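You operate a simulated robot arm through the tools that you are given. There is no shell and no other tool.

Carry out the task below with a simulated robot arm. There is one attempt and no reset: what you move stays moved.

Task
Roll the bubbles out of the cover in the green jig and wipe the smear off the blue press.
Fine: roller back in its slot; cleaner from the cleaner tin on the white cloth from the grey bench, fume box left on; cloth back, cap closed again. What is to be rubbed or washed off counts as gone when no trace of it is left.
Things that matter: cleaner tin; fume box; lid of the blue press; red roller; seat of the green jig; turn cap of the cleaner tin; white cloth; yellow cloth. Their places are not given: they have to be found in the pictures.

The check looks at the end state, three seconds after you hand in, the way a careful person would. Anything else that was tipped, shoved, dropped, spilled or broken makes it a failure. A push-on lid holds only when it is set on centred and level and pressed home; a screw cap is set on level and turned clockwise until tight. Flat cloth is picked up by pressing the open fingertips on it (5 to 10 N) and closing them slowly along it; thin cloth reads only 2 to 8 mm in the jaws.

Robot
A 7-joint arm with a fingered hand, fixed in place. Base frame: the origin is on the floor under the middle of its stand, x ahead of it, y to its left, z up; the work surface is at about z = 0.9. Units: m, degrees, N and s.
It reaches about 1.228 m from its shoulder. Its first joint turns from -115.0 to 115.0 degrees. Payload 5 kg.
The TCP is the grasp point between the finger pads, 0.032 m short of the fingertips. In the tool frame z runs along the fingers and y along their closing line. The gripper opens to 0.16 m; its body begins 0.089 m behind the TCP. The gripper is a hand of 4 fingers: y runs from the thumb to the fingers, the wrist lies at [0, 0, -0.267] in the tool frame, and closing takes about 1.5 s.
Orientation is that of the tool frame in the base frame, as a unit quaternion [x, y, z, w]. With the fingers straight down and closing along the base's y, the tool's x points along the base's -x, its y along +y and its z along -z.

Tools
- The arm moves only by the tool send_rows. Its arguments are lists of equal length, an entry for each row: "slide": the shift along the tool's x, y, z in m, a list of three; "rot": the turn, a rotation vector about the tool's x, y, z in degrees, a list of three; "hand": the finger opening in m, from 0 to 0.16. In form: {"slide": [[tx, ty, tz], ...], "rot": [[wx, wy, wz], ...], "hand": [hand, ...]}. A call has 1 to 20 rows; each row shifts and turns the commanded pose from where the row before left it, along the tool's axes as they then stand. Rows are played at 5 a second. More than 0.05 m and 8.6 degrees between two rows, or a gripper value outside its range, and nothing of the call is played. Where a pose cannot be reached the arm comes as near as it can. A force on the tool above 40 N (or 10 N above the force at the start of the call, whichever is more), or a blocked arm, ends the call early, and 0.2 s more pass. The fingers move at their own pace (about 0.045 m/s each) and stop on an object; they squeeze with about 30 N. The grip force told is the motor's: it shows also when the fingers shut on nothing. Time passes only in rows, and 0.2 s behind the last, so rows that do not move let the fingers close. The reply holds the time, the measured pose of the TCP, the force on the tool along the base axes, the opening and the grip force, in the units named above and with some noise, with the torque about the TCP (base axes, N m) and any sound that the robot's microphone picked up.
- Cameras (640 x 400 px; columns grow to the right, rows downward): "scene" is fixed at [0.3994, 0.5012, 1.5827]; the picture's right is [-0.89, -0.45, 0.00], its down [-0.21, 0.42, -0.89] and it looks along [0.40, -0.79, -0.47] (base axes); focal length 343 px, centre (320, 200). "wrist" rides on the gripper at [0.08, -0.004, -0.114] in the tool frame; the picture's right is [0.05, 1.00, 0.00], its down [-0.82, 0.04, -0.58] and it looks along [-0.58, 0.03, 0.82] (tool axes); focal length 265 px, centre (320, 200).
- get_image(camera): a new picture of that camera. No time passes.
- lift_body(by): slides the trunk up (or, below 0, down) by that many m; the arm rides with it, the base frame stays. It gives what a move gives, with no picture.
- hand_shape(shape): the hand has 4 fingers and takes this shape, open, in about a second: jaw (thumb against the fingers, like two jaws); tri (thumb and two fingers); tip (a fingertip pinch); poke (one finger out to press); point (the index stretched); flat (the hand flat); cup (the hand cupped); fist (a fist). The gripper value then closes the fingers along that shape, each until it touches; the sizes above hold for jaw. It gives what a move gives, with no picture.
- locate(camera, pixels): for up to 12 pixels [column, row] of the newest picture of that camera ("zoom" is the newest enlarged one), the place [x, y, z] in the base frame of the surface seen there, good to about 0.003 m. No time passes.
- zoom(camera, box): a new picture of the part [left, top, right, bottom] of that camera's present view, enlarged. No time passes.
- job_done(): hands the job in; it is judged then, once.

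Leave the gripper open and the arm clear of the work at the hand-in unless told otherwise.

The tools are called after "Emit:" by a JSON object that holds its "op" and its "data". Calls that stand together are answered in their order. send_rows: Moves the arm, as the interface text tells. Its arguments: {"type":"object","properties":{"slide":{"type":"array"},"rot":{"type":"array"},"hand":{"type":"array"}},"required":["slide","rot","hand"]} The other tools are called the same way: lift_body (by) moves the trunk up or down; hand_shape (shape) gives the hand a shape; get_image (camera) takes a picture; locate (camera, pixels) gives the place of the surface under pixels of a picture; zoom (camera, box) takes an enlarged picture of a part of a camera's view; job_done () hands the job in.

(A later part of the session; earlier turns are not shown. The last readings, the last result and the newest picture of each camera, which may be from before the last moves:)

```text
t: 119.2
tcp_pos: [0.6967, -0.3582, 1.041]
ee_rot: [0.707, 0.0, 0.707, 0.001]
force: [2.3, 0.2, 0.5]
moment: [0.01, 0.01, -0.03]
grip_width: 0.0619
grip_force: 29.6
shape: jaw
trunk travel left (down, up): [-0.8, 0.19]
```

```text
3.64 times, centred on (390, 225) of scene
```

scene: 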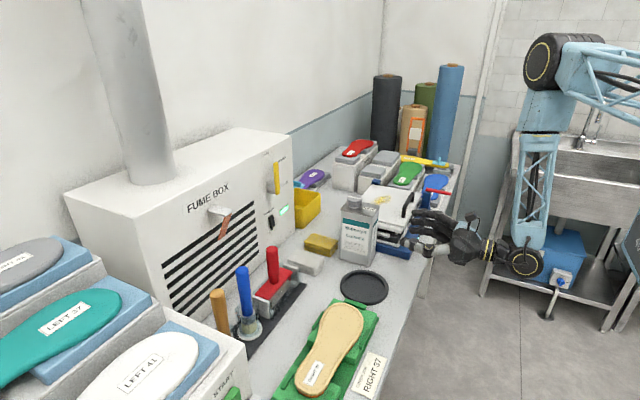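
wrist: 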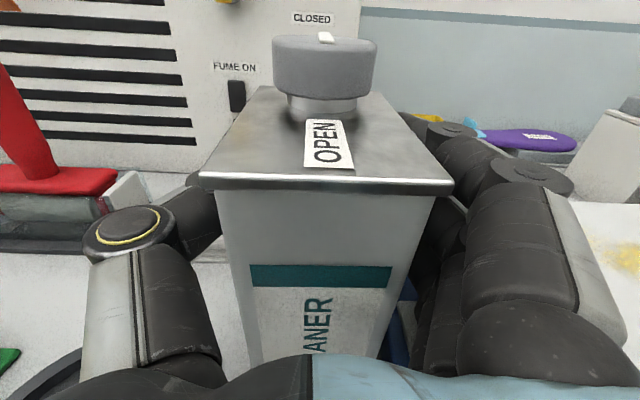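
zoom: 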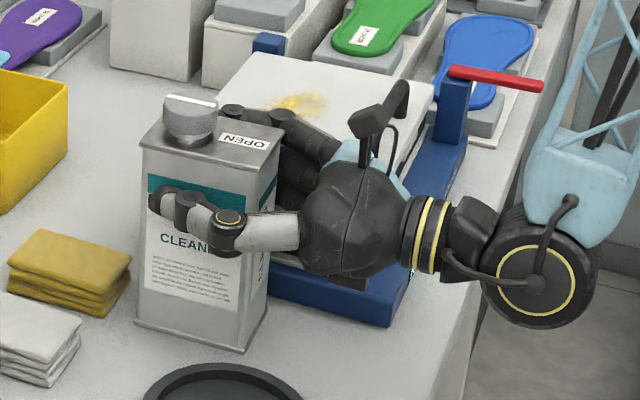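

Gripped (62 mm, 30 N). This TCP pose, (0.6967, -0.3582, 1.041), is the put-back reference. I'll lift 2 cm and check weight and slip.

Emit:
{"op": "send_rows", "data": {"slide": [[0.005, 0, 0], [0.01, 0, 0], [0.01, 0, 0], [0, 0, 0]], "rot": [[0, 0, 0], [0, 0, 0], [0, 0, 0], [0, 0, 0]], "hand": [0.045, 0.045, 0.045, 0.045]}}

Emit:
{"op": "get_image", "data": {"camera": "wrist"}}

Emit:
{"op": "zoom", "data": {"camera": "scene", "box": [320, 170, 460, 280]}}

```text
t: 120.2
tcp_pos: [0.6963, -0.3582, 1.0661]
ee_rot: [0.708, -0.001, 0.706, 0.001]
force: [0.6, -0.5, -7.9]
moment: [-0.03, 0.01, 0.01]
grip_width: 0.0618
grip_force: 30.3
shape: jaw
trunk travel left (down, up): [-0.8, 0.19]
```

```text
taken
```

wrist: 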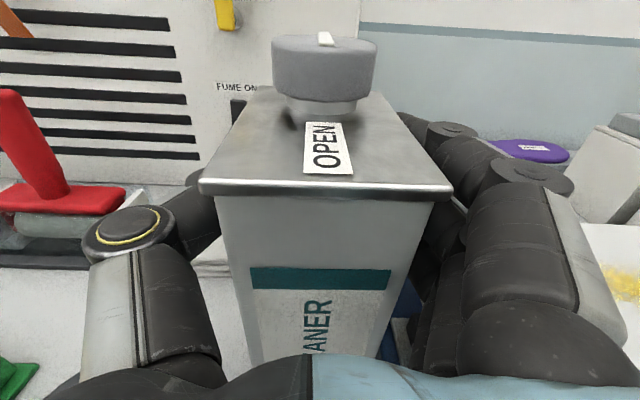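

```text
3.64 times, centred on (390, 225) of scene
```

zoom: 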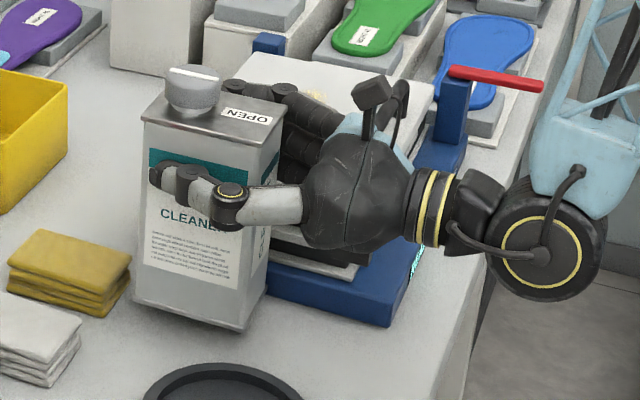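

Weight about 8 N, held firmly and upright. I'll lift to z 1.20 and carry it over so the spout will swing above the white cloth, centre (0.819, -0.240), with TCP at (0.799, -0.311).

Emit:
{"op": "send_rows", "data": {"slide": [[0.03, 0, 0], [0.03, 0, 0], [0.03, 0, 0], [0.03, 0, 0], [0.014, 0, 0], [0, -0.012, 0.025], [0, -0.012, 0.025], [0, -0.012, 0.026], [0, -0.0112, 0.0267], [0, 0, 0]], "rot": [[0, 0, 0], [0, 0, 0], [0, 0, 0], [0, 0, 0], [0, 0, 0], [0, 0, 0], [0, 0, 0], [0, 0, 0], [0, 0, 0], [0, 0, 0]], "hand": [0.045, 0.045, 0.045, 0.045, 0.045, 0.045, 0.045, 0.045, 0.045, 0.045]}}

Emit:
{"op": "get_image", "data": {"camera": "scene"}}

Emit:
{"op": "get_image", "data": {"camera": "wrist"}}

```text
t: 122.4
tcp_pos: [0.7988, -0.3122, 1.1991]
ee_rot: [0.708, 0.0, 0.706, 0.0]
force: [-0.8, 0.1, -8.7]
moment: [0.04, -0.03, 0.01]
grip_width: 0.0616
grip_force: 29.4
shape: jaw
trunk travel left (down, up): [-0.8, 0.19]
```

```text
taken
```

scene: 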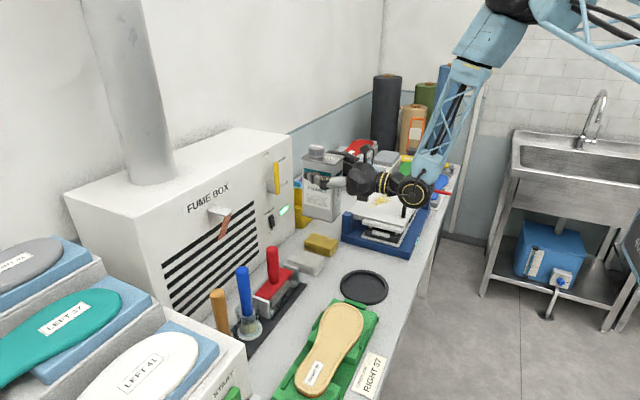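

```text
taken
```

wrist: 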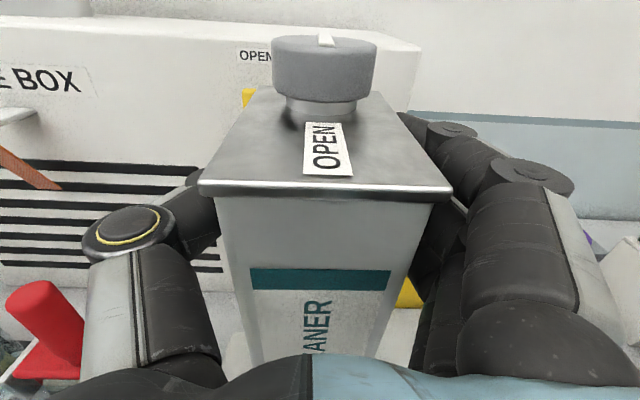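

I'll check the yellow bin and the cloth positions under the planned tilt path.

Emit:
{"op": "zoom", "data": {"camera": "scene", "box": [270, 170, 370, 280]}}

Emit:
{"op": "locate", "data": {"camera": "scene", "pixels": [[300, 192], [320, 198], [298, 226], [312, 210], [305, 262], [322, 258], [290, 252], [321, 242], [305, 246], [325, 256], [336, 246], [310, 250]]}}

```text
3.64 times, centred on (320, 225) of scene
```

zoom: 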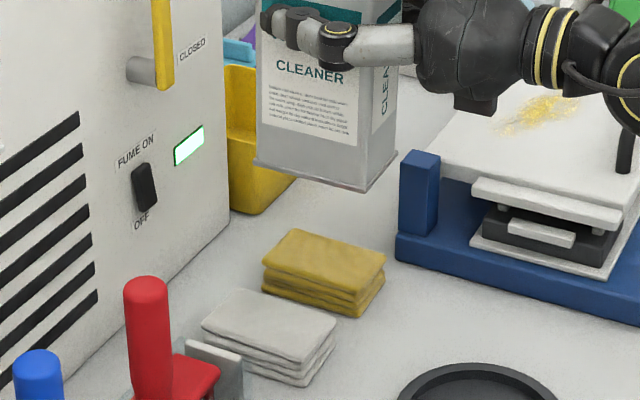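

```text
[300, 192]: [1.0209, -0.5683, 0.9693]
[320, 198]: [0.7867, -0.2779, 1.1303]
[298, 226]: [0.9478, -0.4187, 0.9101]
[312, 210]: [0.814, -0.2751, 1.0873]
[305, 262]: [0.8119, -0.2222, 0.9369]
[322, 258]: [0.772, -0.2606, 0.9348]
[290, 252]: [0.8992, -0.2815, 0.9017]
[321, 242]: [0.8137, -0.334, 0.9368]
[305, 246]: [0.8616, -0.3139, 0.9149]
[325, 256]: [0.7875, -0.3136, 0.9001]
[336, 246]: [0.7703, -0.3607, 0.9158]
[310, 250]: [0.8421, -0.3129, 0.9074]
```

Emit:
{"op": "locate", "data": {"camera": "zoom", "pixels": [[208, 325], [258, 293], [333, 318], [305, 355], [270, 325], [308, 380], [265, 270], [295, 235], [380, 258], [350, 290], [205, 340], [300, 340]]}}

```text
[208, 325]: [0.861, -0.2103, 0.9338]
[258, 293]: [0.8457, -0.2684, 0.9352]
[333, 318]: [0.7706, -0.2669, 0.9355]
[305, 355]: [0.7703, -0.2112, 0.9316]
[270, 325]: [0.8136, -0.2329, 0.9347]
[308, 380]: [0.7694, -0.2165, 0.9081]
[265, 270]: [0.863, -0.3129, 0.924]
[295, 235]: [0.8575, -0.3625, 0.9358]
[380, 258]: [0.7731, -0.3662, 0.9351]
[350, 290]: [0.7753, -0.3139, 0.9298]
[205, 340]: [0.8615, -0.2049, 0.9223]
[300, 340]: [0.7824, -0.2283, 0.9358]
```

White cloth spans x 0.768 to 0.864, y -0.272 to -0.208, top z 0.935, as planned. I'll lower to z 1.12 and begin tipping to about 42° with a check.

Emit:
{"op": "send_rows", "data": {"slide": [[-0.03, 0, 0], [-0.03, 0, 0], [-0.02, 0, 0], [0, 0, 0], [0, 0, 0], [0, 0, 0], [0, 0, 0], [0, 0, 0], [0, 0, 0]], "rot": [[0, 0, 0], [0, 0, 0], [0, 0, 0], [0, 0, -8.5], [0, 0, -8.5], [0, 0, -8.5], [0, 0, -8.5], [0, 0, -8.5], [0, 0, 0]], "hand": [0.045, 0.045, 0.045, 0.045, 0.045, 0.045, 0.045, 0.045, 0.045]}}

Emit:
{"op": "get_image", "data": {"camera": "scene"}}

Emit:
{"op": "zoom", "data": {"camera": "scene", "box": [260, 170, 380, 290]}}

Emit:
{"op": "get_image", "data": {"camera": "wrist"}}

```text
t: 124.4
tcp_pos: [0.7999, -0.3113, 1.1187]
ee_rot: [0.66, 0.257, 0.658, 0.256]
force: [-0.2, -0.2, -8.1]
moment: [0.23, 0.0, 0.03]
grip_width: 0.0616
grip_force: 30.2
shape: jaw
trunk travel left (down, up): [-0.8, 0.19]
```

```text
taken
```

scene: 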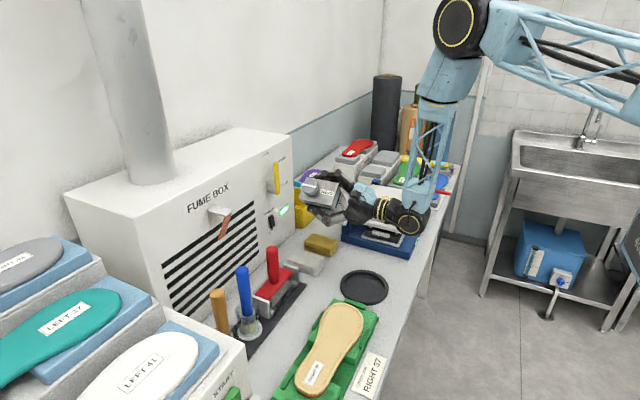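

```text
3.33 times, centred on (320, 230) of scene
```

zoom: 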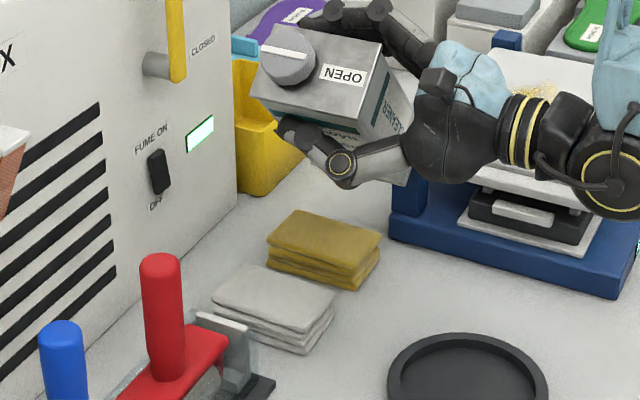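

```text
taken
```

wrist: 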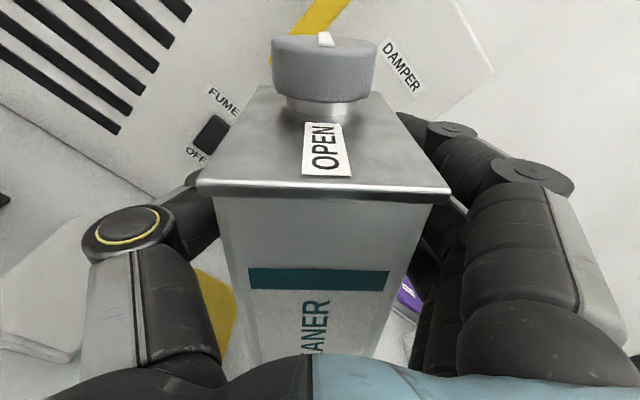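

No flow at 42°, as expected. I'll lower 4 cm, tip to 60°, lower 3 cm more, then check.

Emit:
{"op": "send_rows", "data": {"slide": [[-0.0147, -0.0135, 0], [-0.0148, -0.0135, 0], [0, 0, 0], [0, 0, 0], [-0.0076, -0.0129, 0], [-0.0076, -0.0129, 0], [0, 0, 0]], "rot": [[0, 0, 0], [0, 0, 0], [0, 0, -8.5], [0, 0, -8.5], [0, 0, 0], [0, 0, 0], [0, 0, 0]], "hand": [0.045, 0.045, 0.045, 0.045, 0.045, 0.045, 0.045]}}

Emit:
{"op": "zoom", "data": {"camera": "scene", "box": [260, 170, 380, 290]}}

Emit:
{"op": "get_image", "data": {"camera": "wrist"}}

```text
t: 125.9
tcp_pos: [0.799, -0.3054, 1.0523]
ee_rot: [0.613, 0.352, 0.615, 0.349]
force: [7.4, 21.3, 3.6]
moment: [-0.11, -0.1, 0.34]
grip_width: 0.0627
grip_force: 30.0
shape: jaw
trunk travel left (down, up): [-0.8, 0.19]
stopped in row 7: the force on the tool passed its limit at 41 N (the readings are from after the stop); the commanded pose is now the measured one
```

```text
3.33 times, centred on (320, 230) of scene
```

zoom: 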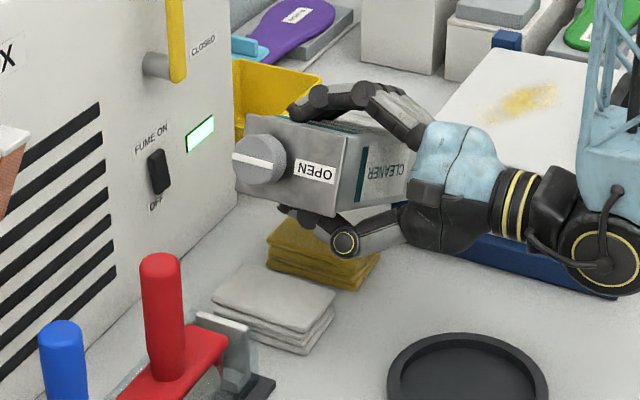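

```text
taken
```

wrist: 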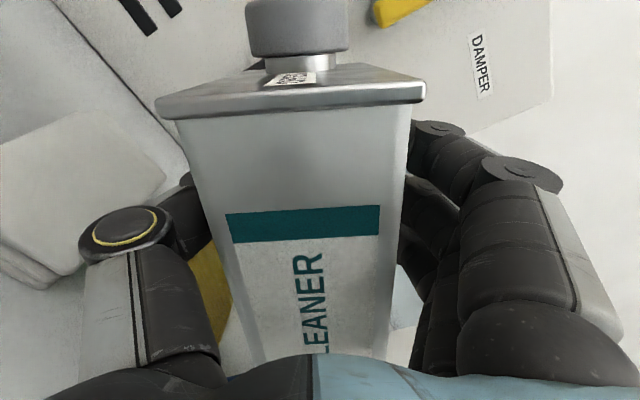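

The force limit tripped: the tin's lower end touched the press post on the -y side. I'll back away +y and up right away, then inspect.

Emit:
{"op": "send_rows", "data": {"slide": [[0.0069, -0.0041, 0], [0.0051, 0.0086, 0], [0.0102, 0.0172, 0], [0.0152, 0.0258, 0], [0.0152, 0.0258, 0], [0, 0, 0]], "rot": [[0, 0, 0], [0, 0, 0], [0, 0, 0], [0, 0, 0], [0, 0, 0], [0, 0, 0]], "hand": [0.045, 0.045, 0.045, 0.045, 0.045, 0.045]}}

Emit:
{"op": "get_image", "data": {"camera": "scene"}}

Emit:
{"op": "zoom", "data": {"camera": "scene", "box": [330, 140, 470, 280]}}

Emit:
{"op": "get_image", "data": {"camera": "wrist"}}

```text
t: 127.3
tcp_pos: [0.7973, -0.3007, 1.14]
ee_rot: [0.615, 0.351, 0.613, 0.351]
force: [0.2, 0.5, -7.9]
moment: [0.2, 0.01, 0.0]
grip_width: 0.0629
grip_force: 29.8
shape: jaw
trunk travel left (down, up): [-0.8, 0.19]
```

```text
taken
```

scene: 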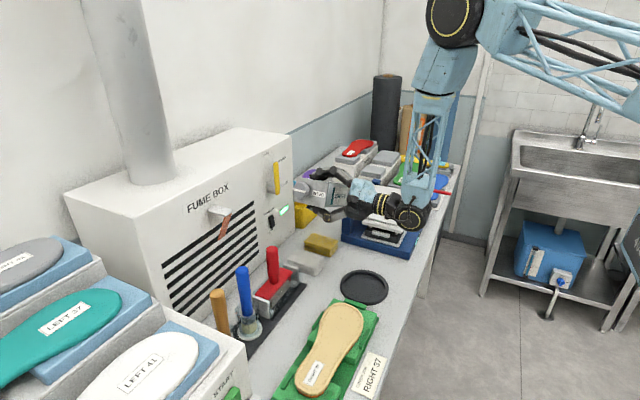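

```text
2.86 times, centred on (400, 210) of scene
```

zoom: 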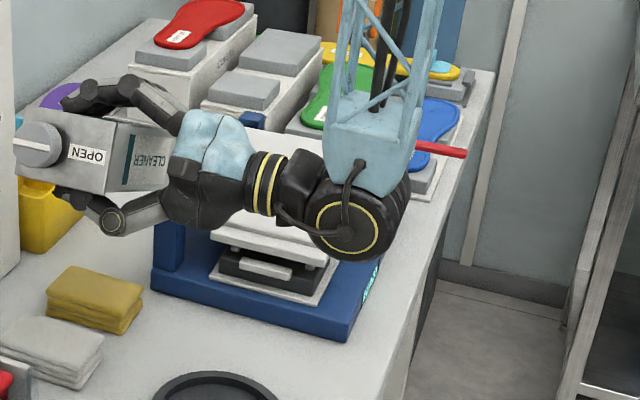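

```text
taken
```

wrist: 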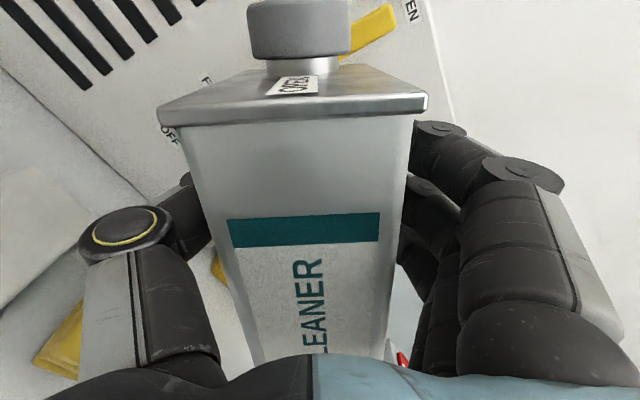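

I'll compare the press with the earlier zoom to see if it moved, and check the tin's pose in the hand.

Emit:
{"op": "zoom", "data": {"camera": "scene", "box": [270, 170, 370, 280]}}

Emit:
{"op": "locate", "data": {"camera": "zoom", "pixels": [[405, 160], [425, 190], [430, 152], [405, 250], [600, 310], [615, 240], [540, 230], [480, 245]]}}

Emit:
{"op": "zoom", "data": {"camera": "scene", "box": [280, 150, 380, 230]}}

Emit:
{"op": "locate", "data": {"camera": "zoom", "pixels": [[140, 215], [120, 200], [165, 190], [135, 245], [235, 180], [240, 250], [180, 255], [275, 170], [330, 190], [330, 260], [200, 160], [200, 220]]}}

```text
3.64 times, centred on (320, 225) of scene
```

zoom: 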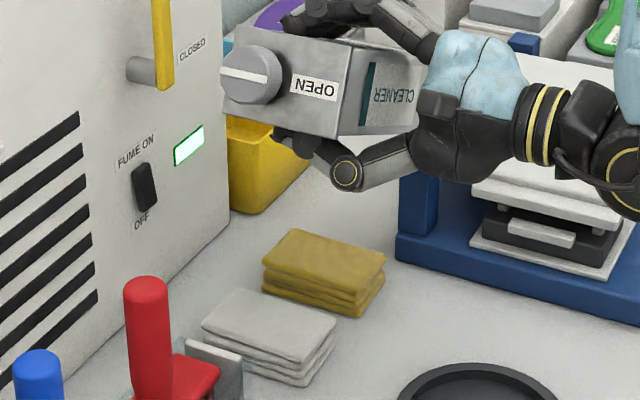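

```text
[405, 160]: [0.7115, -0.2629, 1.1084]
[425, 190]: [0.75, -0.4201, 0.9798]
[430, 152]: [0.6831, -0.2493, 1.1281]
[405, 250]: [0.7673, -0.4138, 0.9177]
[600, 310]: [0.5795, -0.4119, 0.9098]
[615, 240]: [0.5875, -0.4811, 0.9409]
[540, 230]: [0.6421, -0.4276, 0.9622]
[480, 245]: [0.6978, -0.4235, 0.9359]
```

```text
5.00 times, centred on (330, 190) of scene
```

zoom: 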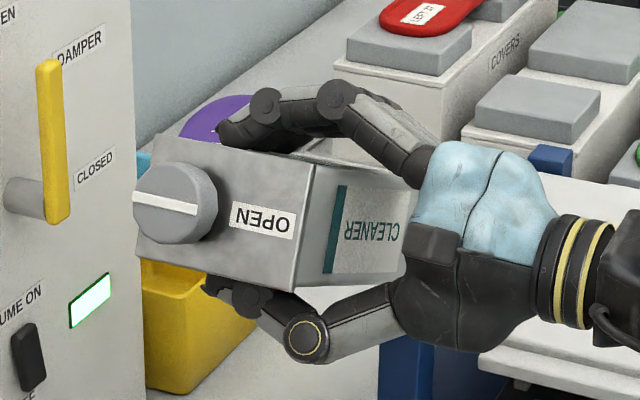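

```text
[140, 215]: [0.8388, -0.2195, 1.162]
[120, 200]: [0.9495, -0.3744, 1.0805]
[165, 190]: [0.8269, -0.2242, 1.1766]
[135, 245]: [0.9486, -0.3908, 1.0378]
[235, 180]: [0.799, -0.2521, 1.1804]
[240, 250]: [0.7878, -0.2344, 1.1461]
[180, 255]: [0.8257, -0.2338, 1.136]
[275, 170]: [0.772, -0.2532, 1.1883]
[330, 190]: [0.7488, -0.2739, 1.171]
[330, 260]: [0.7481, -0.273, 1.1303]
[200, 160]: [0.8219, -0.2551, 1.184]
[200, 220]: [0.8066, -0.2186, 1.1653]
```

The press and cloths haven't moved. The tin slid about 1.6 cm along its axis in the grip but is still held firmly. I'll keep the tin's tail above the post this time: shift 2.7 cm toward -y up here, tip to 70°, and lower only to 1.105.

Emit:
{"op": "send_rows", "data": {"slide": [[-0.0117, 0.0069, -0.003], [-0.0116, 0.0068, -0.003], [0, 0, 0], [0, 0, 0], [-0.006, -0.0164, 0], [-0.006, -0.0165, 0], [0, 0, 0]], "rot": [[0, 0, 0], [0, 0, 0], [0, 0, -5.25], [0, 0, -5.25], [0, 0, 0], [0, 0, 0], [0, 0, 0]], "hand": [0.045, 0.045, 0.045, 0.045, 0.045, 0.045, 0.045]}}

Emit:
{"op": "zoom", "data": {"camera": "scene", "box": [260, 170, 380, 290]}}

Emit:
{"op": "get_image", "data": {"camera": "wrist"}}

```text
t: 128.9
tcp_pos: [0.7908, -0.3278, 1.1048]
ee_rot: [0.58, 0.407, 0.579, 0.405]
force: [-0.7, 0.3, -8.4]
moment: [0.24, -0.01, -0.05]
grip_width: 0.0628
grip_force: 30.3
shape: jaw
trunk travel left (down, up): [-0.8, 0.19]
```

```text
3.33 times, centred on (320, 230) of scene
```

zoom: 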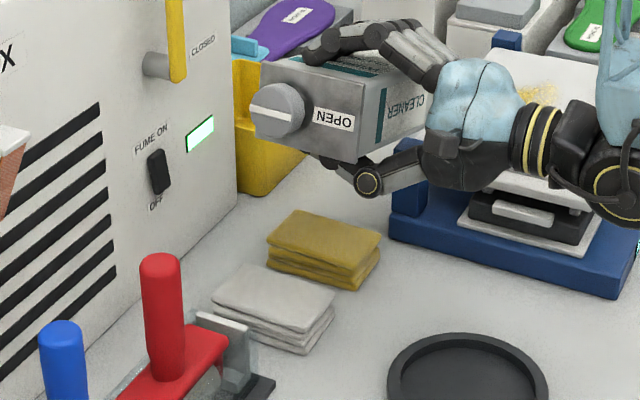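

```text
taken
```

wrist: 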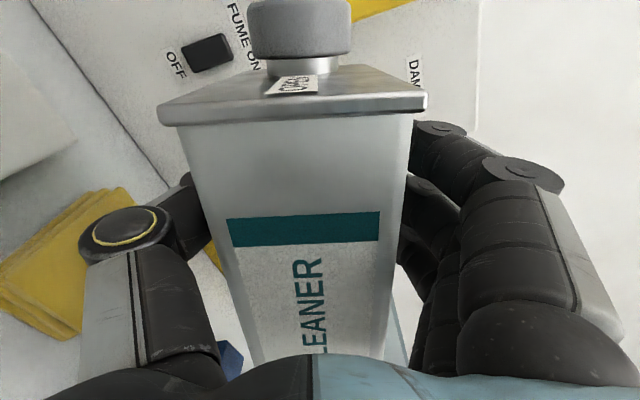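

I'll check the cap position over the cloth.

Emit:
{"op": "locate", "data": {"camera": "zoom", "pixels": [[255, 110], [280, 95], [280, 125], [300, 110], [275, 140], [260, 90], [350, 160], [265, 145], [340, 100], [420, 130], [275, 300]]}}

```text
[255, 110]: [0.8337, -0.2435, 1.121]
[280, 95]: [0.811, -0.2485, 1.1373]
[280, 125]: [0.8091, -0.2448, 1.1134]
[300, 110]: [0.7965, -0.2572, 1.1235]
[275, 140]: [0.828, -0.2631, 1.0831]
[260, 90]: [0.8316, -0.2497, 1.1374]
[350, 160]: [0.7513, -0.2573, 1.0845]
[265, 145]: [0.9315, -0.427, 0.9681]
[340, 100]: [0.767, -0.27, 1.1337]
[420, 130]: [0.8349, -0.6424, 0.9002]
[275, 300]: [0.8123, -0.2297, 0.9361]
```

The spout is at (0.817, -0.244, 1.12), right over the cloth centre. I'll tip to 80° and lower 2 cm.

Emit:
{"op": "send_rows", "data": {"slide": [[0, 0, 0], [0, 0, 0], [-0.0035, -0.0197, 0], [0, 0, 0], [0, 0, 0]], "rot": [[0, 0, -5], [0, 0, -5], [0, 0, 0], [0, 0, 0], [0, 0, 0]], "hand": [0.045, 0.045, 0.045, 0.045, 0.045]}}

Emit:
{"op": "zoom", "data": {"camera": "scene", "box": [260, 170, 380, 290]}}

```text
t: 130.1
tcp_pos: [0.7924, -0.3275, 1.0853]
ee_rot: [0.542, 0.454, 0.541, 0.455]
force: [-0.6, 0.0, -8.5]
moment: [0.25, -0.05, -0.03]
grip_width: 0.0625
grip_force: 29.3
shape: jaw
trunk travel left (down, up): [-0.8, 0.19]
```

```text
3.33 times, centred on (320, 230) of scene
```

zoom: 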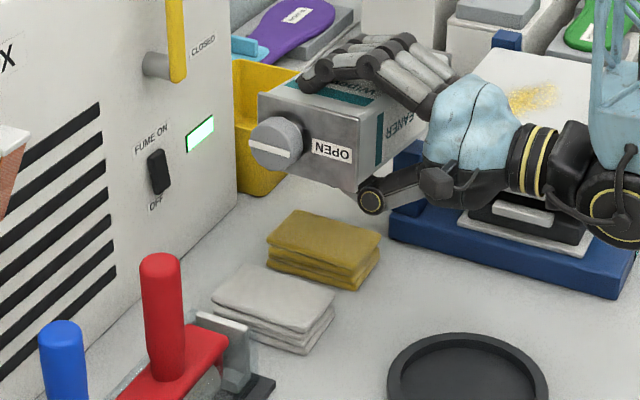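

No flow at 80°. I'll go to 90° and lower 2 cm.

Emit:
{"op": "send_rows", "data": {"slide": [[0, 0, 0], [0, 0, 0], [0, -0.02, 0], [0, 0, 0]], "rot": [[0, 0, -5], [0, 0, -5], [0, 0, 0], [0, 0, 0]], "hand": [0.045, 0.045, 0.045, 0.045]}}

Emit:
{"op": "zoom", "data": {"camera": "scene", "box": [260, 170, 380, 290]}}

```text
t: 131.1
tcp_pos: [0.7922, -0.3266, 1.0639]
ee_rot: [0.499, 0.5, 0.5, 0.5]
force: [0.5, 0.8, -8.1]
moment: [0.27, -0.01, 0.0]
grip_width: 0.0627
grip_force: 30.0
shape: jaw
trunk travel left (down, up): [-0.8, 0.19]
```

```text
3.33 times, centred on (320, 230) of scene
```

zoom: 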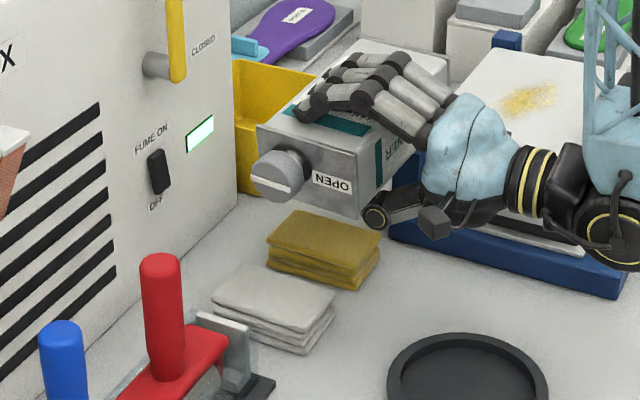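

Still none at 90°. I'll tip to 100°.

Emit:
{"op": "send_rows", "data": {"slide": [[0, 0, 0], [0, 0, 0], [0, 0, 0]], "rot": [[0, 0, -5], [0, 0, -5], [0, 0, 0]], "hand": [0.045, 0.045, 0.045]}}

Emit:
{"op": "zoom", "data": {"camera": "scene", "box": [260, 170, 380, 290]}}

```text
t: 131.9
tcp_pos: [0.7915, -0.3274, 1.0651]
ee_rot: [0.456, 0.541, 0.454, 0.541]
force: [0.2, 0.4, -7.8]
moment: [0.25, -0.01, 0.01]
grip_width: 0.0628
grip_force: 30.0
shape: jaw
trunk travel left (down, up): [-0.8, 0.19]
```

```text
3.33 times, centred on (320, 230) of scene
```

zoom: 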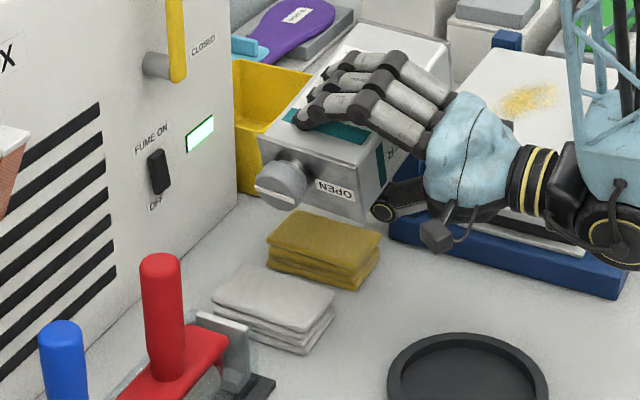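

Nothing visible yet. I'll tip to 112° and hold half a second.

Emit:
{"op": "send_rows", "data": {"slide": [[0, 0, 0], [0, 0, 0], [0, 0, 0], [0, 0, 0]], "rot": [[0, 0, -6], [0, 0, -6], [0, 0, 0], [0, 0, 0]], "hand": [0.045, 0.045, 0.045, 0.045]}}

Emit:
{"op": "zoom", "data": {"camera": "scene", "box": [260, 170, 380, 290]}}

Emit:
{"op": "zoom", "data": {"camera": "scene", "box": [280, 230, 340, 280]}}

```text
t: 132.9
tcp_pos: [0.7914, -0.3476, 1.0762]
ee_rot: [0.396, 0.592, 0.405, 0.573]
force: [0.2, 0.2, -8.6]
moment: [0.23, -0.01, 0.02]
grip_width: 0.0628
grip_force: 30.2
shape: jaw
out of reach, approached as far as the arm can: row 2
trunk travel left (down, up): [-0.8, 0.19]
```

```text
3.33 times, centred on (320, 230) of scene
```

zoom: 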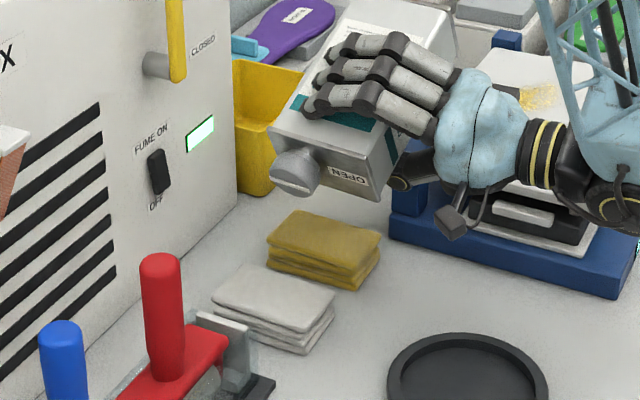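

```text
8.00 times, centred on (310, 255) of scene
```

zoom: 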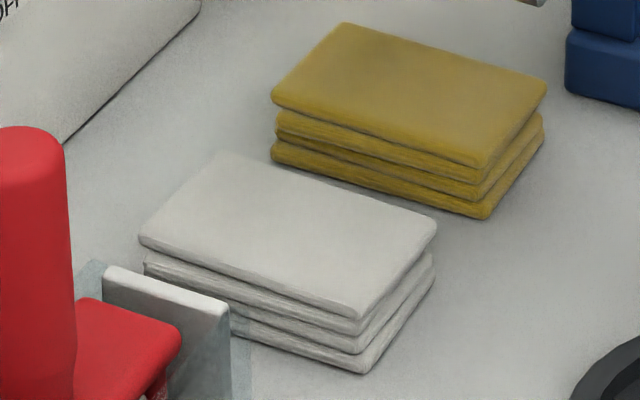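

The roll limit (111°) is reached with no flow and the cloth still dry. The tin may need to be more fully inverted, which is only possible by rolling the other way. I'll raise to z 1.25 and bring it back upright first.

Emit:
{"op": "send_rows", "data": {"slide": [[-0.0125, 0.0327, -0.0005], [-0.0125, 0.0327, -0.0005], [-0.0125, 0.0327, -0.0005], [-0.0125, 0.0327, -0.0005], [-0.0125, 0.0327, -0.0005], [0, 0, 0], [0, 0, 0], [0, 0, 0], [0, 0, 0], [0, 0, 0], [0, 0, 0], [0, 0, 0], [0, 0, 0], [0, 0, 0], [0, 0, 0], [0, 0, 0], [0, 0, 0], [0, 0, 0], [0, 0, 0], [0, 0, 0]], "rot": [[0, 0, 0], [0, 0, 0], [0, 0, 0], [0, 0, 0], [0, 0, 0], [-0.129, -0.061, 7.928], [-0.129, -0.061, 7.928], [-0.129, -0.061, 7.928], [-0.129, -0.061, 7.928], [-0.129, -0.061, 7.928], [-0.129, -0.061, 7.928], [-0.129, -0.061, 7.928], [-0.129, -0.061, 7.928], [-0.129, -0.061, 7.928], [-0.129, -0.061, 7.928], [-0.129, -0.061, 7.928], [-0.129, -0.061, 7.928], [-0.129, -0.061, 7.928], [-0.129, -0.061, 7.928], [0, 0, 0]], "hand": [0.045, 0.045, 0.045, 0.045, 0.045, 0.045, 0.045, 0.045, 0.045, 0.045, 0.045, 0.045, 0.045, 0.045, 0.045, 0.045, 0.045, 0.045, 0.045, 0.045]}}

Emit:
{"op": "get_image", "data": {"camera": "scene"}}

Emit:
{"op": "zoom", "data": {"camera": "scene", "box": [270, 110, 410, 260]}}

Emit:
{"op": "get_image", "data": {"camera": "wrist"}}

```text
t: 137.1
tcp_pos: [0.7885, -0.3428, 1.2527]
ee_rot: [0.702, -0.004, 0.712, 0.015]
force: [0.2, -0.5, -7.8]
moment: [0.01, 0.01, 0.01]
grip_width: 0.0623
grip_force: 30.1
shape: jaw
trunk travel left (down, up): [-0.8, 0.19]
```

```text
taken
```

scene: 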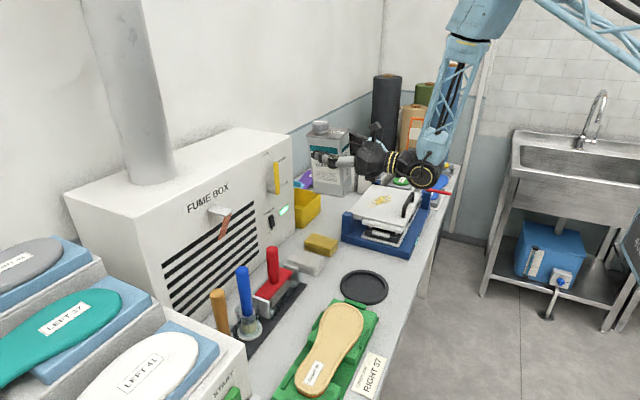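

```text
2.67 times, centred on (340, 185) of scene
```

zoom: 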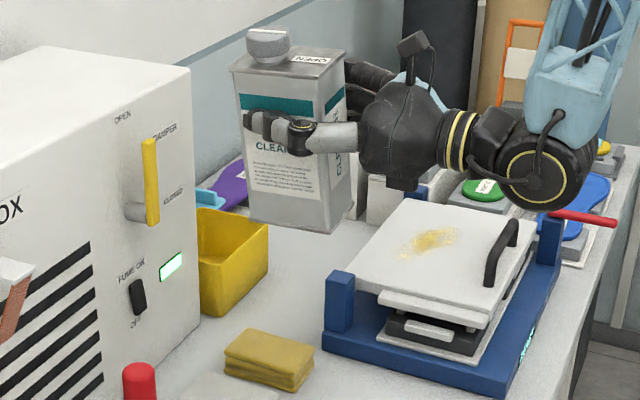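

```text
taken
```

wrist: 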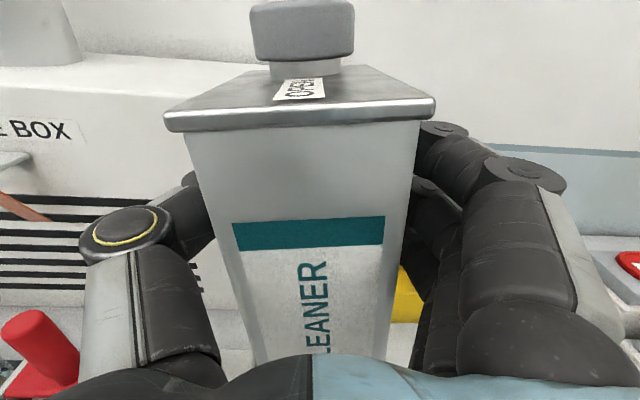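

It's upright and unspilled. I'll correct the small orientation error and carry it at z 1.25 to y≈-0.17, so it can be tipped toward -y with more range.

Emit:
{"op": "send_rows", "data": {"slide": [[0, -0.02, 0.0025], [0, -0.0346, 0], [0, -0.0346, 0], [0, -0.0346, 0], [0, -0.0346, 0], [0, -0.0146, 0], [0, 0, 0]], "rot": [[1.54, -0.81, 0.89], [0, 0, 0], [0, 0, 0], [0, 0, 0], [0, 0, 0], [0, 0, 0], [0, 0, 0]], "hand": [0.045, 0.045, 0.045, 0.045, 0.045, 0.045, 0.045]}}

Emit:
{"op": "get_image", "data": {"camera": "scene"}}

Emit:
{"op": "zoom", "data": {"camera": "scene", "box": [230, 90, 390, 290]}}

```text
t: 138.7
tcp_pos: [0.7913, -0.1703, 1.2501]
ee_rot: [0.707, 0.001, 0.707, 0.0]
force: [-0.3, 0.1, -8.3]
moment: [0.02, -0.03, 0.0]
grip_width: 0.0623
grip_force: 29.7
shape: jaw
trunk travel left (down, up): [-0.8, 0.19]
```

```text
taken
```

scene: 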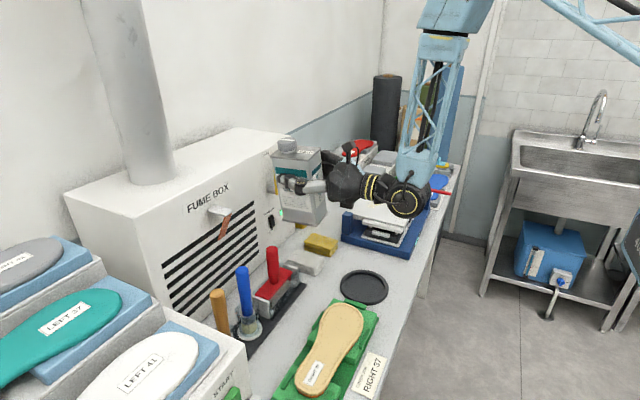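

```text
2.00 times, centred on (310, 190) of scene
```

zoom: 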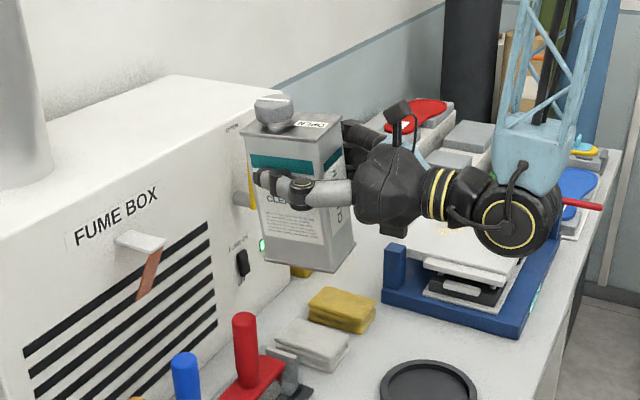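

I'll roll toward -y now: first 51° with a check.

Emit:
{"op": "send_rows", "data": {"slide": [[0, 0, 0], [0, 0, 0], [0, 0, 0], [0, 0, 0], [0, 0, 0], [0, 0, 0], [0, 0, 0]], "rot": [[0, 0, 8.5], [0, 0, 8.5], [0, 0, 8.5], [0, 0, 8.5], [0, 0, 8.5], [0, 0, 8.5], [0, 0, 0]], "hand": [0.045, 0.045, 0.045, 0.045, 0.045, 0.045, 0.045]}}

Emit:
{"op": "zoom", "data": {"camera": "scene", "box": [230, 90, 390, 290]}}

```text
t: 140.3
tcp_pos: [0.7916, -0.1699, 1.2499]
ee_rot: [0.638, -0.303, 0.638, -0.306]
force: [-0.7, -0.6, -7.8]
moment: [-0.14, -0.02, -0.01]
grip_width: 0.0621
grip_force: 30.6
shape: jaw
trunk travel left (down, up): [-0.8, 0.19]
```

```text
2.00 times, centred on (310, 190) of scene
```

zoom: 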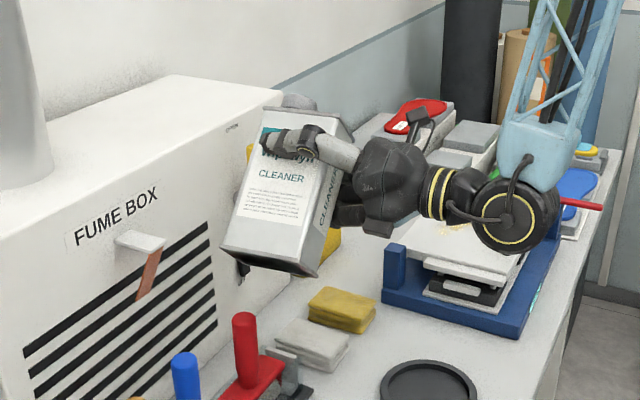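

Good. Another 51° to reach 102°, which is below where flow was tested.

Emit:
{"op": "send_rows", "data": {"slide": [[0, 0, 0], [0, 0, 0], [0, 0, 0], [0, 0, 0], [0, 0, 0], [0, 0, 0], [0, 0, 0]], "rot": [[0, 0, 8.5], [0, 0, 8.5], [0, 0, 8.5], [0, 0, 8.5], [0, 0, 8.5], [0, 0, 8.5], [0, 0, 0]], "hand": [0.045, 0.045, 0.045, 0.045, 0.045, 0.045, 0.045]}}

Emit:
{"op": "zoom", "data": {"camera": "scene", "box": [230, 90, 390, 290]}}

Emit:
{"op": "get_image", "data": {"camera": "wrist"}}

```text
t: 141.9
tcp_pos: [0.7917, -0.171, 1.2508]
ee_rot: [-0.446, 0.549, -0.444, 0.55]
force: [0.6, 0.5, -7.3]
moment: [-0.21, -0.03, -0.03]
grip_width: 0.062
grip_force: 30.0
shape: jaw
trunk travel left (down, up): [-0.8, 0.19]
```

```text
2.00 times, centred on (310, 190) of scene
```

zoom: 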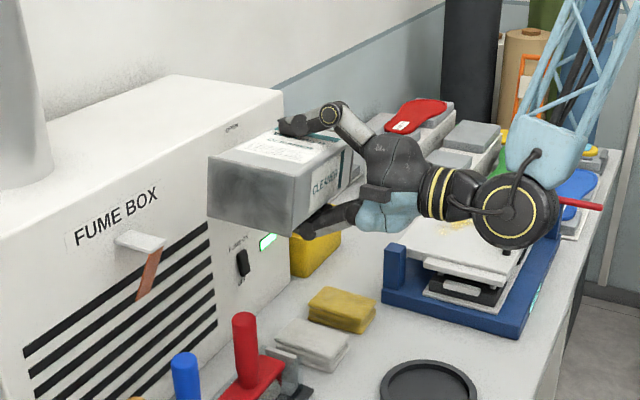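

```text
taken
```

wrist: 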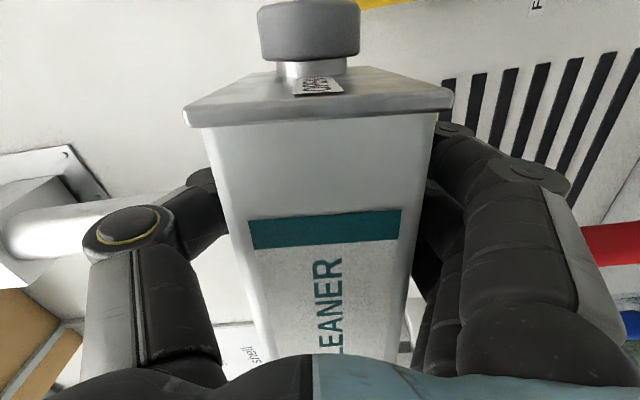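

Reached 102° cleanly with the tin held well above everything. I'll shift +1.2 cm in y and lower to z≈1.14 so the spout is over the cloth.

Emit:
{"op": "send_rows", "data": {"slide": [[-0.0117, 0.0025, 0], [0.0076, 0.0359, 0], [0.0076, 0.0359, 0], [0.0076, 0.0359, 0], [0, 0, 0]], "rot": [[0, 0, 0], [0, 0, 0], [0, 0, 0], [0, 0, 0], [0, 0, 0]], "hand": [0.045, 0.045, 0.045, 0.045, 0.045]}}

Emit:
{"op": "get_image", "data": {"camera": "scene"}}

Emit:
{"op": "zoom", "data": {"camera": "scene", "box": [240, 150, 380, 290]}}

Emit:
{"op": "get_image", "data": {"camera": "wrist"}}

```text
t: 143.1
tcp_pos: [0.7929, -0.1575, 1.1383]
ee_rot: [-0.446, 0.548, -0.446, 0.55]
force: [0.4, 0.3, -8.1]
moment: [-0.28, -0.01, -0.06]
grip_width: 0.0619
grip_force: 30.1
shape: jaw
trunk travel left (down, up): [-0.8, 0.19]
```

```text
taken
```

scene: 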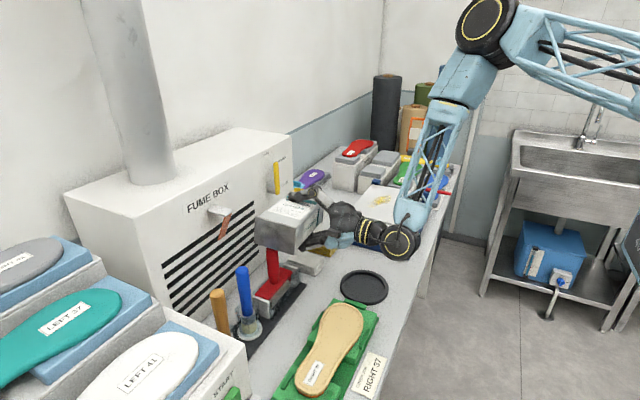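

```text
2.86 times, centred on (310, 220) of scene
```

zoom: 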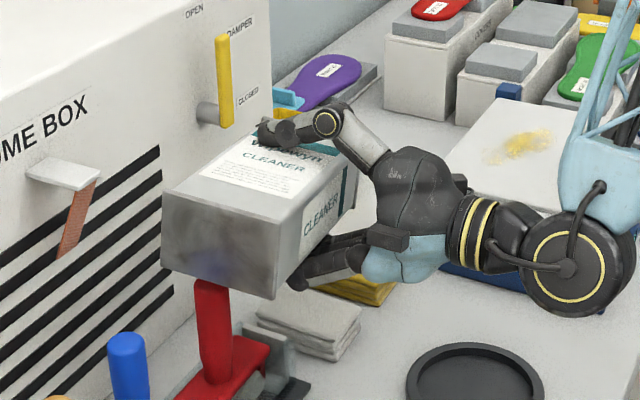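

```text
taken
```

wrist: 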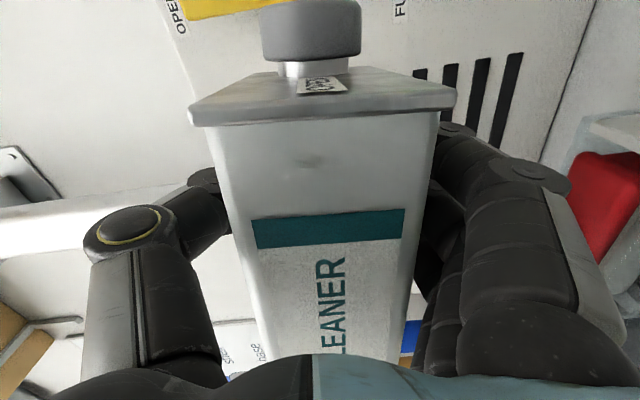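

The spout should be over the cloth now. I'll tip on to 110° and watch.

Emit:
{"op": "send_rows", "data": {"slide": [[0, 0, 0], [0, 0, 0]], "rot": [[0, 0, 8], [0, 0, 0]], "hand": [0.045, 0.045]}}

Emit:
{"op": "zoom", "data": {"camera": "scene", "box": [240, 150, 380, 290]}}

```text
t: 143.7
tcp_pos: [0.7925, -0.1586, 1.1381]
ee_rot: [-0.407, 0.578, -0.405, 0.58]
force: [0.0, 0.5, -7.4]
moment: [-0.25, 0.03, -0.02]
grip_width: 0.0621
grip_force: 29.7
shape: jaw
trunk travel left (down, up): [-0.8, 0.19]
```

```text
2.86 times, centred on (310, 220) of scene
```

zoom: 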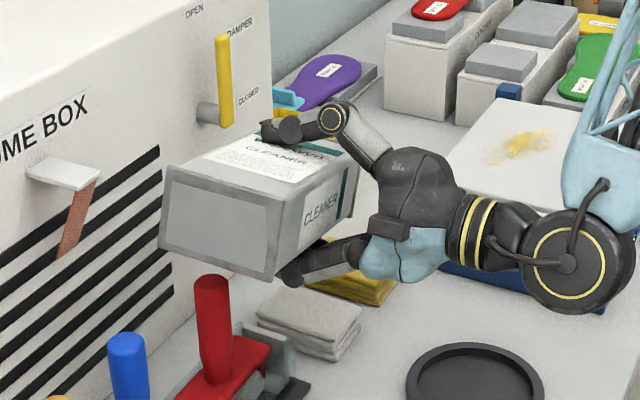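

Emit:
{"op": "send_rows", "data": {"slide": [[0, 0, 0], [0, 0, 0]], "rot": [[0, 0, 8], [0, 0, 0]], "hand": [0.045, 0.045]}}

Emit:
{"op": "zoom", "data": {"camera": "scene", "box": [280, 230, 350, 290]}}

Emit:
{"op": "get_image", "data": {"camera": "wrist"}}

```text
t: 144.3
tcp_pos: [0.7936, -0.1582, 1.139]
ee_rot: [-0.365, 0.605, -0.364, 0.607]
force: [0.0, -0.2, -8.1]
moment: [-0.25, 0.0, -0.03]
grip_width: 0.0621
grip_force: 30.2
shape: jaw
trunk travel left (down, up): [-0.8, 0.19]
```

```text
6.67 times, centred on (315, 260) of scene
```

zoom: 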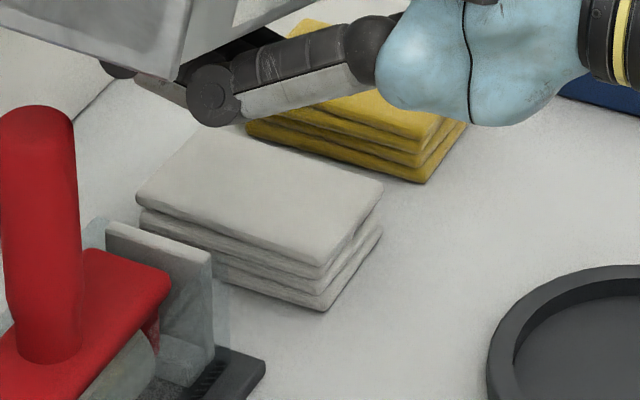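

```text
taken
```

wrist: 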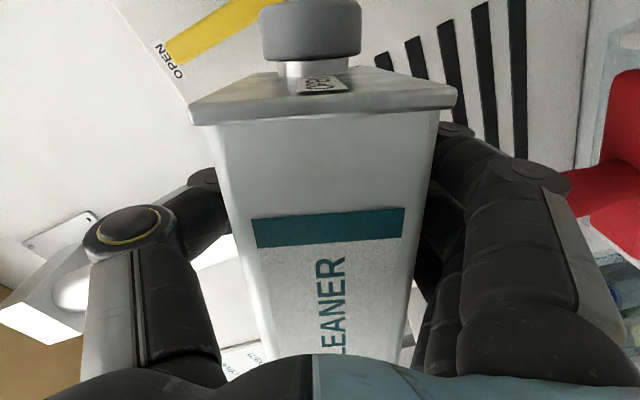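

Still dry at 118°. I'll continue to 126°, keeping the spout over the cloth.

Emit:
{"op": "send_rows", "data": {"slide": [[0.0053, -0.0028, 0], [0, 0, 0]], "rot": [[0, 0, 8], [0, 0, 0]], "hand": [0.045, 0.045]}}

Emit:
{"op": "zoom", "data": {"camera": "scene", "box": [280, 230, 350, 290]}}

```text
t: 144.9
tcp_pos: [0.793, -0.1645, 1.1397]
ee_rot: [-0.321, 0.629, -0.321, 0.631]
force: [0.6, -0.7, -8.3]
moment: [-0.24, -0.01, -0.05]
grip_width: 0.062
grip_force: 29.5
shape: jaw
trunk travel left (down, up): [-0.8, 0.19]
```

```text
6.67 times, centred on (315, 260) of scene
```

zoom: 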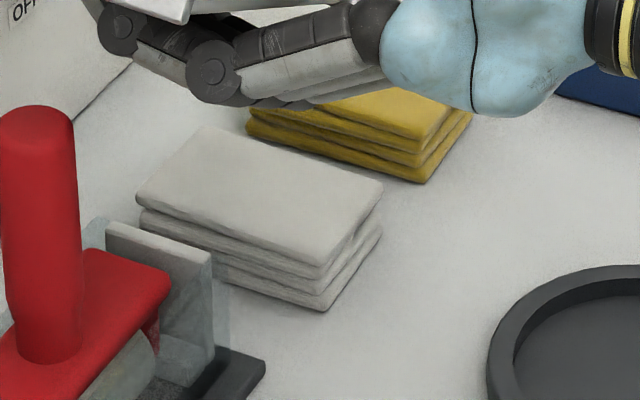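

Emit:
{"op": "send_rows", "data": {"slide": [[0.0057, -0.0041, 0], [0.0139, 0.0144, 0], [0, 0, 0]], "rot": [[0, 0, 8], [0, 0, 0], [0, 0, 0]], "hand": [0.045, 0.045, 0.045]}}

Emit:
{"op": "zoom", "data": {"camera": "scene", "box": [280, 230, 350, 290]}}

Emit:
{"op": "zoom", "data": {"camera": "scene", "box": [240, 150, 380, 290]}}

```text
t: 145.7
tcp_pos: [0.7906, -0.1724, 1.1211]
ee_rot: [-0.276, 0.65, -0.276, 0.652]
force: [0.0, -0.6, -7.7]
moment: [-0.22, -0.01, -0.03]
grip_width: 0.062
grip_force: 29.8
shape: jaw
trunk travel left (down, up): [-0.8, 0.19]
```

```text
6.67 times, centred on (315, 260) of scene
```

zoom: 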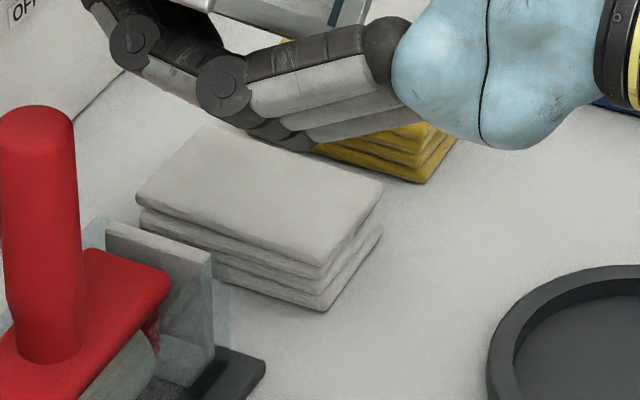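

```text
2.86 times, centred on (310, 220) of scene
```

zoom: 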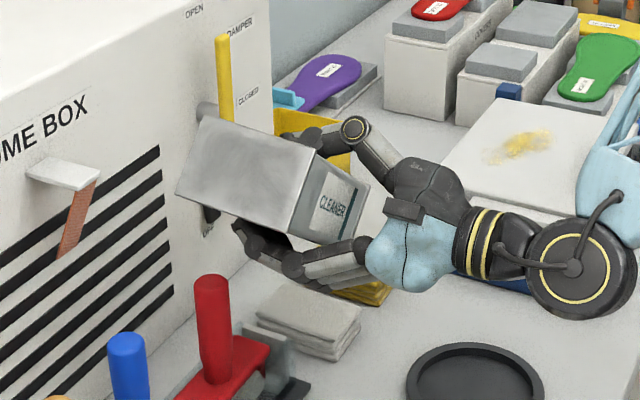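

Still dry at 134°. One last check of the pouring idea: tip to 150° close above the cloth and hold a moment.

Emit:
{"op": "send_rows", "data": {"slide": [[0.0071, -0.0068, 0], [0.0071, -0.0068, 0], [0.0217, 0.0125, 0], [0.0173, 0.01, 0], [0, 0, 0], [0, 0, 0], [0, 0, 0]], "rot": [[0, 0, 8], [0, 0, 8], [0, 0, 0], [0, 0, 0], [0, 0, 0], [0, 0, 0], [0, 0, 0]], "hand": [0.045, 0.045, 0.045, 0.045, 0.045, 0.045, 0.045]}}

Emit:
{"op": "zoom", "data": {"camera": "scene", "box": [260, 180, 360, 290]}}

Emit:
{"op": "get_image", "data": {"camera": "wrist"}}

```text
t: 147.3
tcp_pos: [0.7905, -0.1917, 1.0756]
ee_rot: [-0.184, 0.683, -0.183, 0.683]
force: [0.1, 0.6, -8.3]
moment: [-0.16, -0.01, -0.01]
grip_width: 0.0621
grip_force: 29.4
shape: jaw
trunk travel left (down, up): [-0.8, 0.19]
```

```text
3.64 times, centred on (310, 235) of scene
```

zoom: 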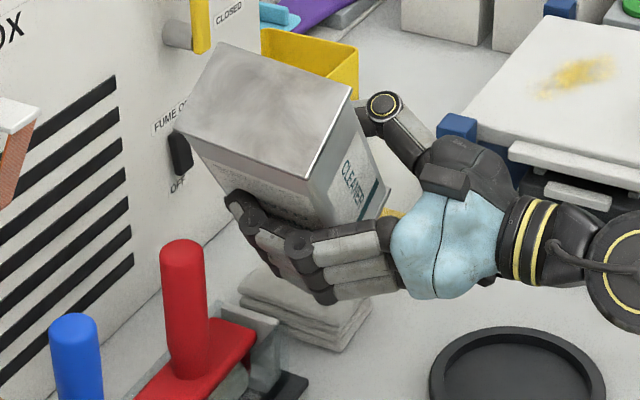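

```text
taken
```

wrist: 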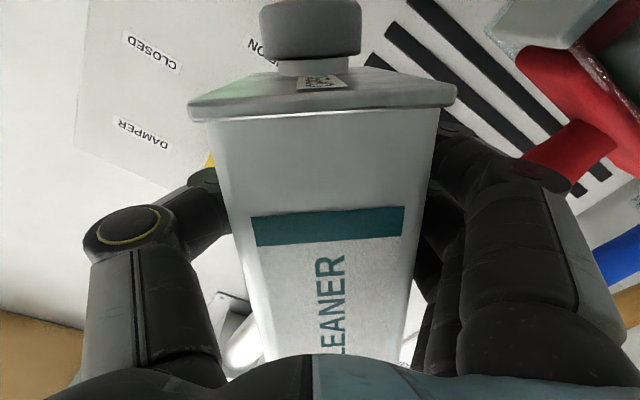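

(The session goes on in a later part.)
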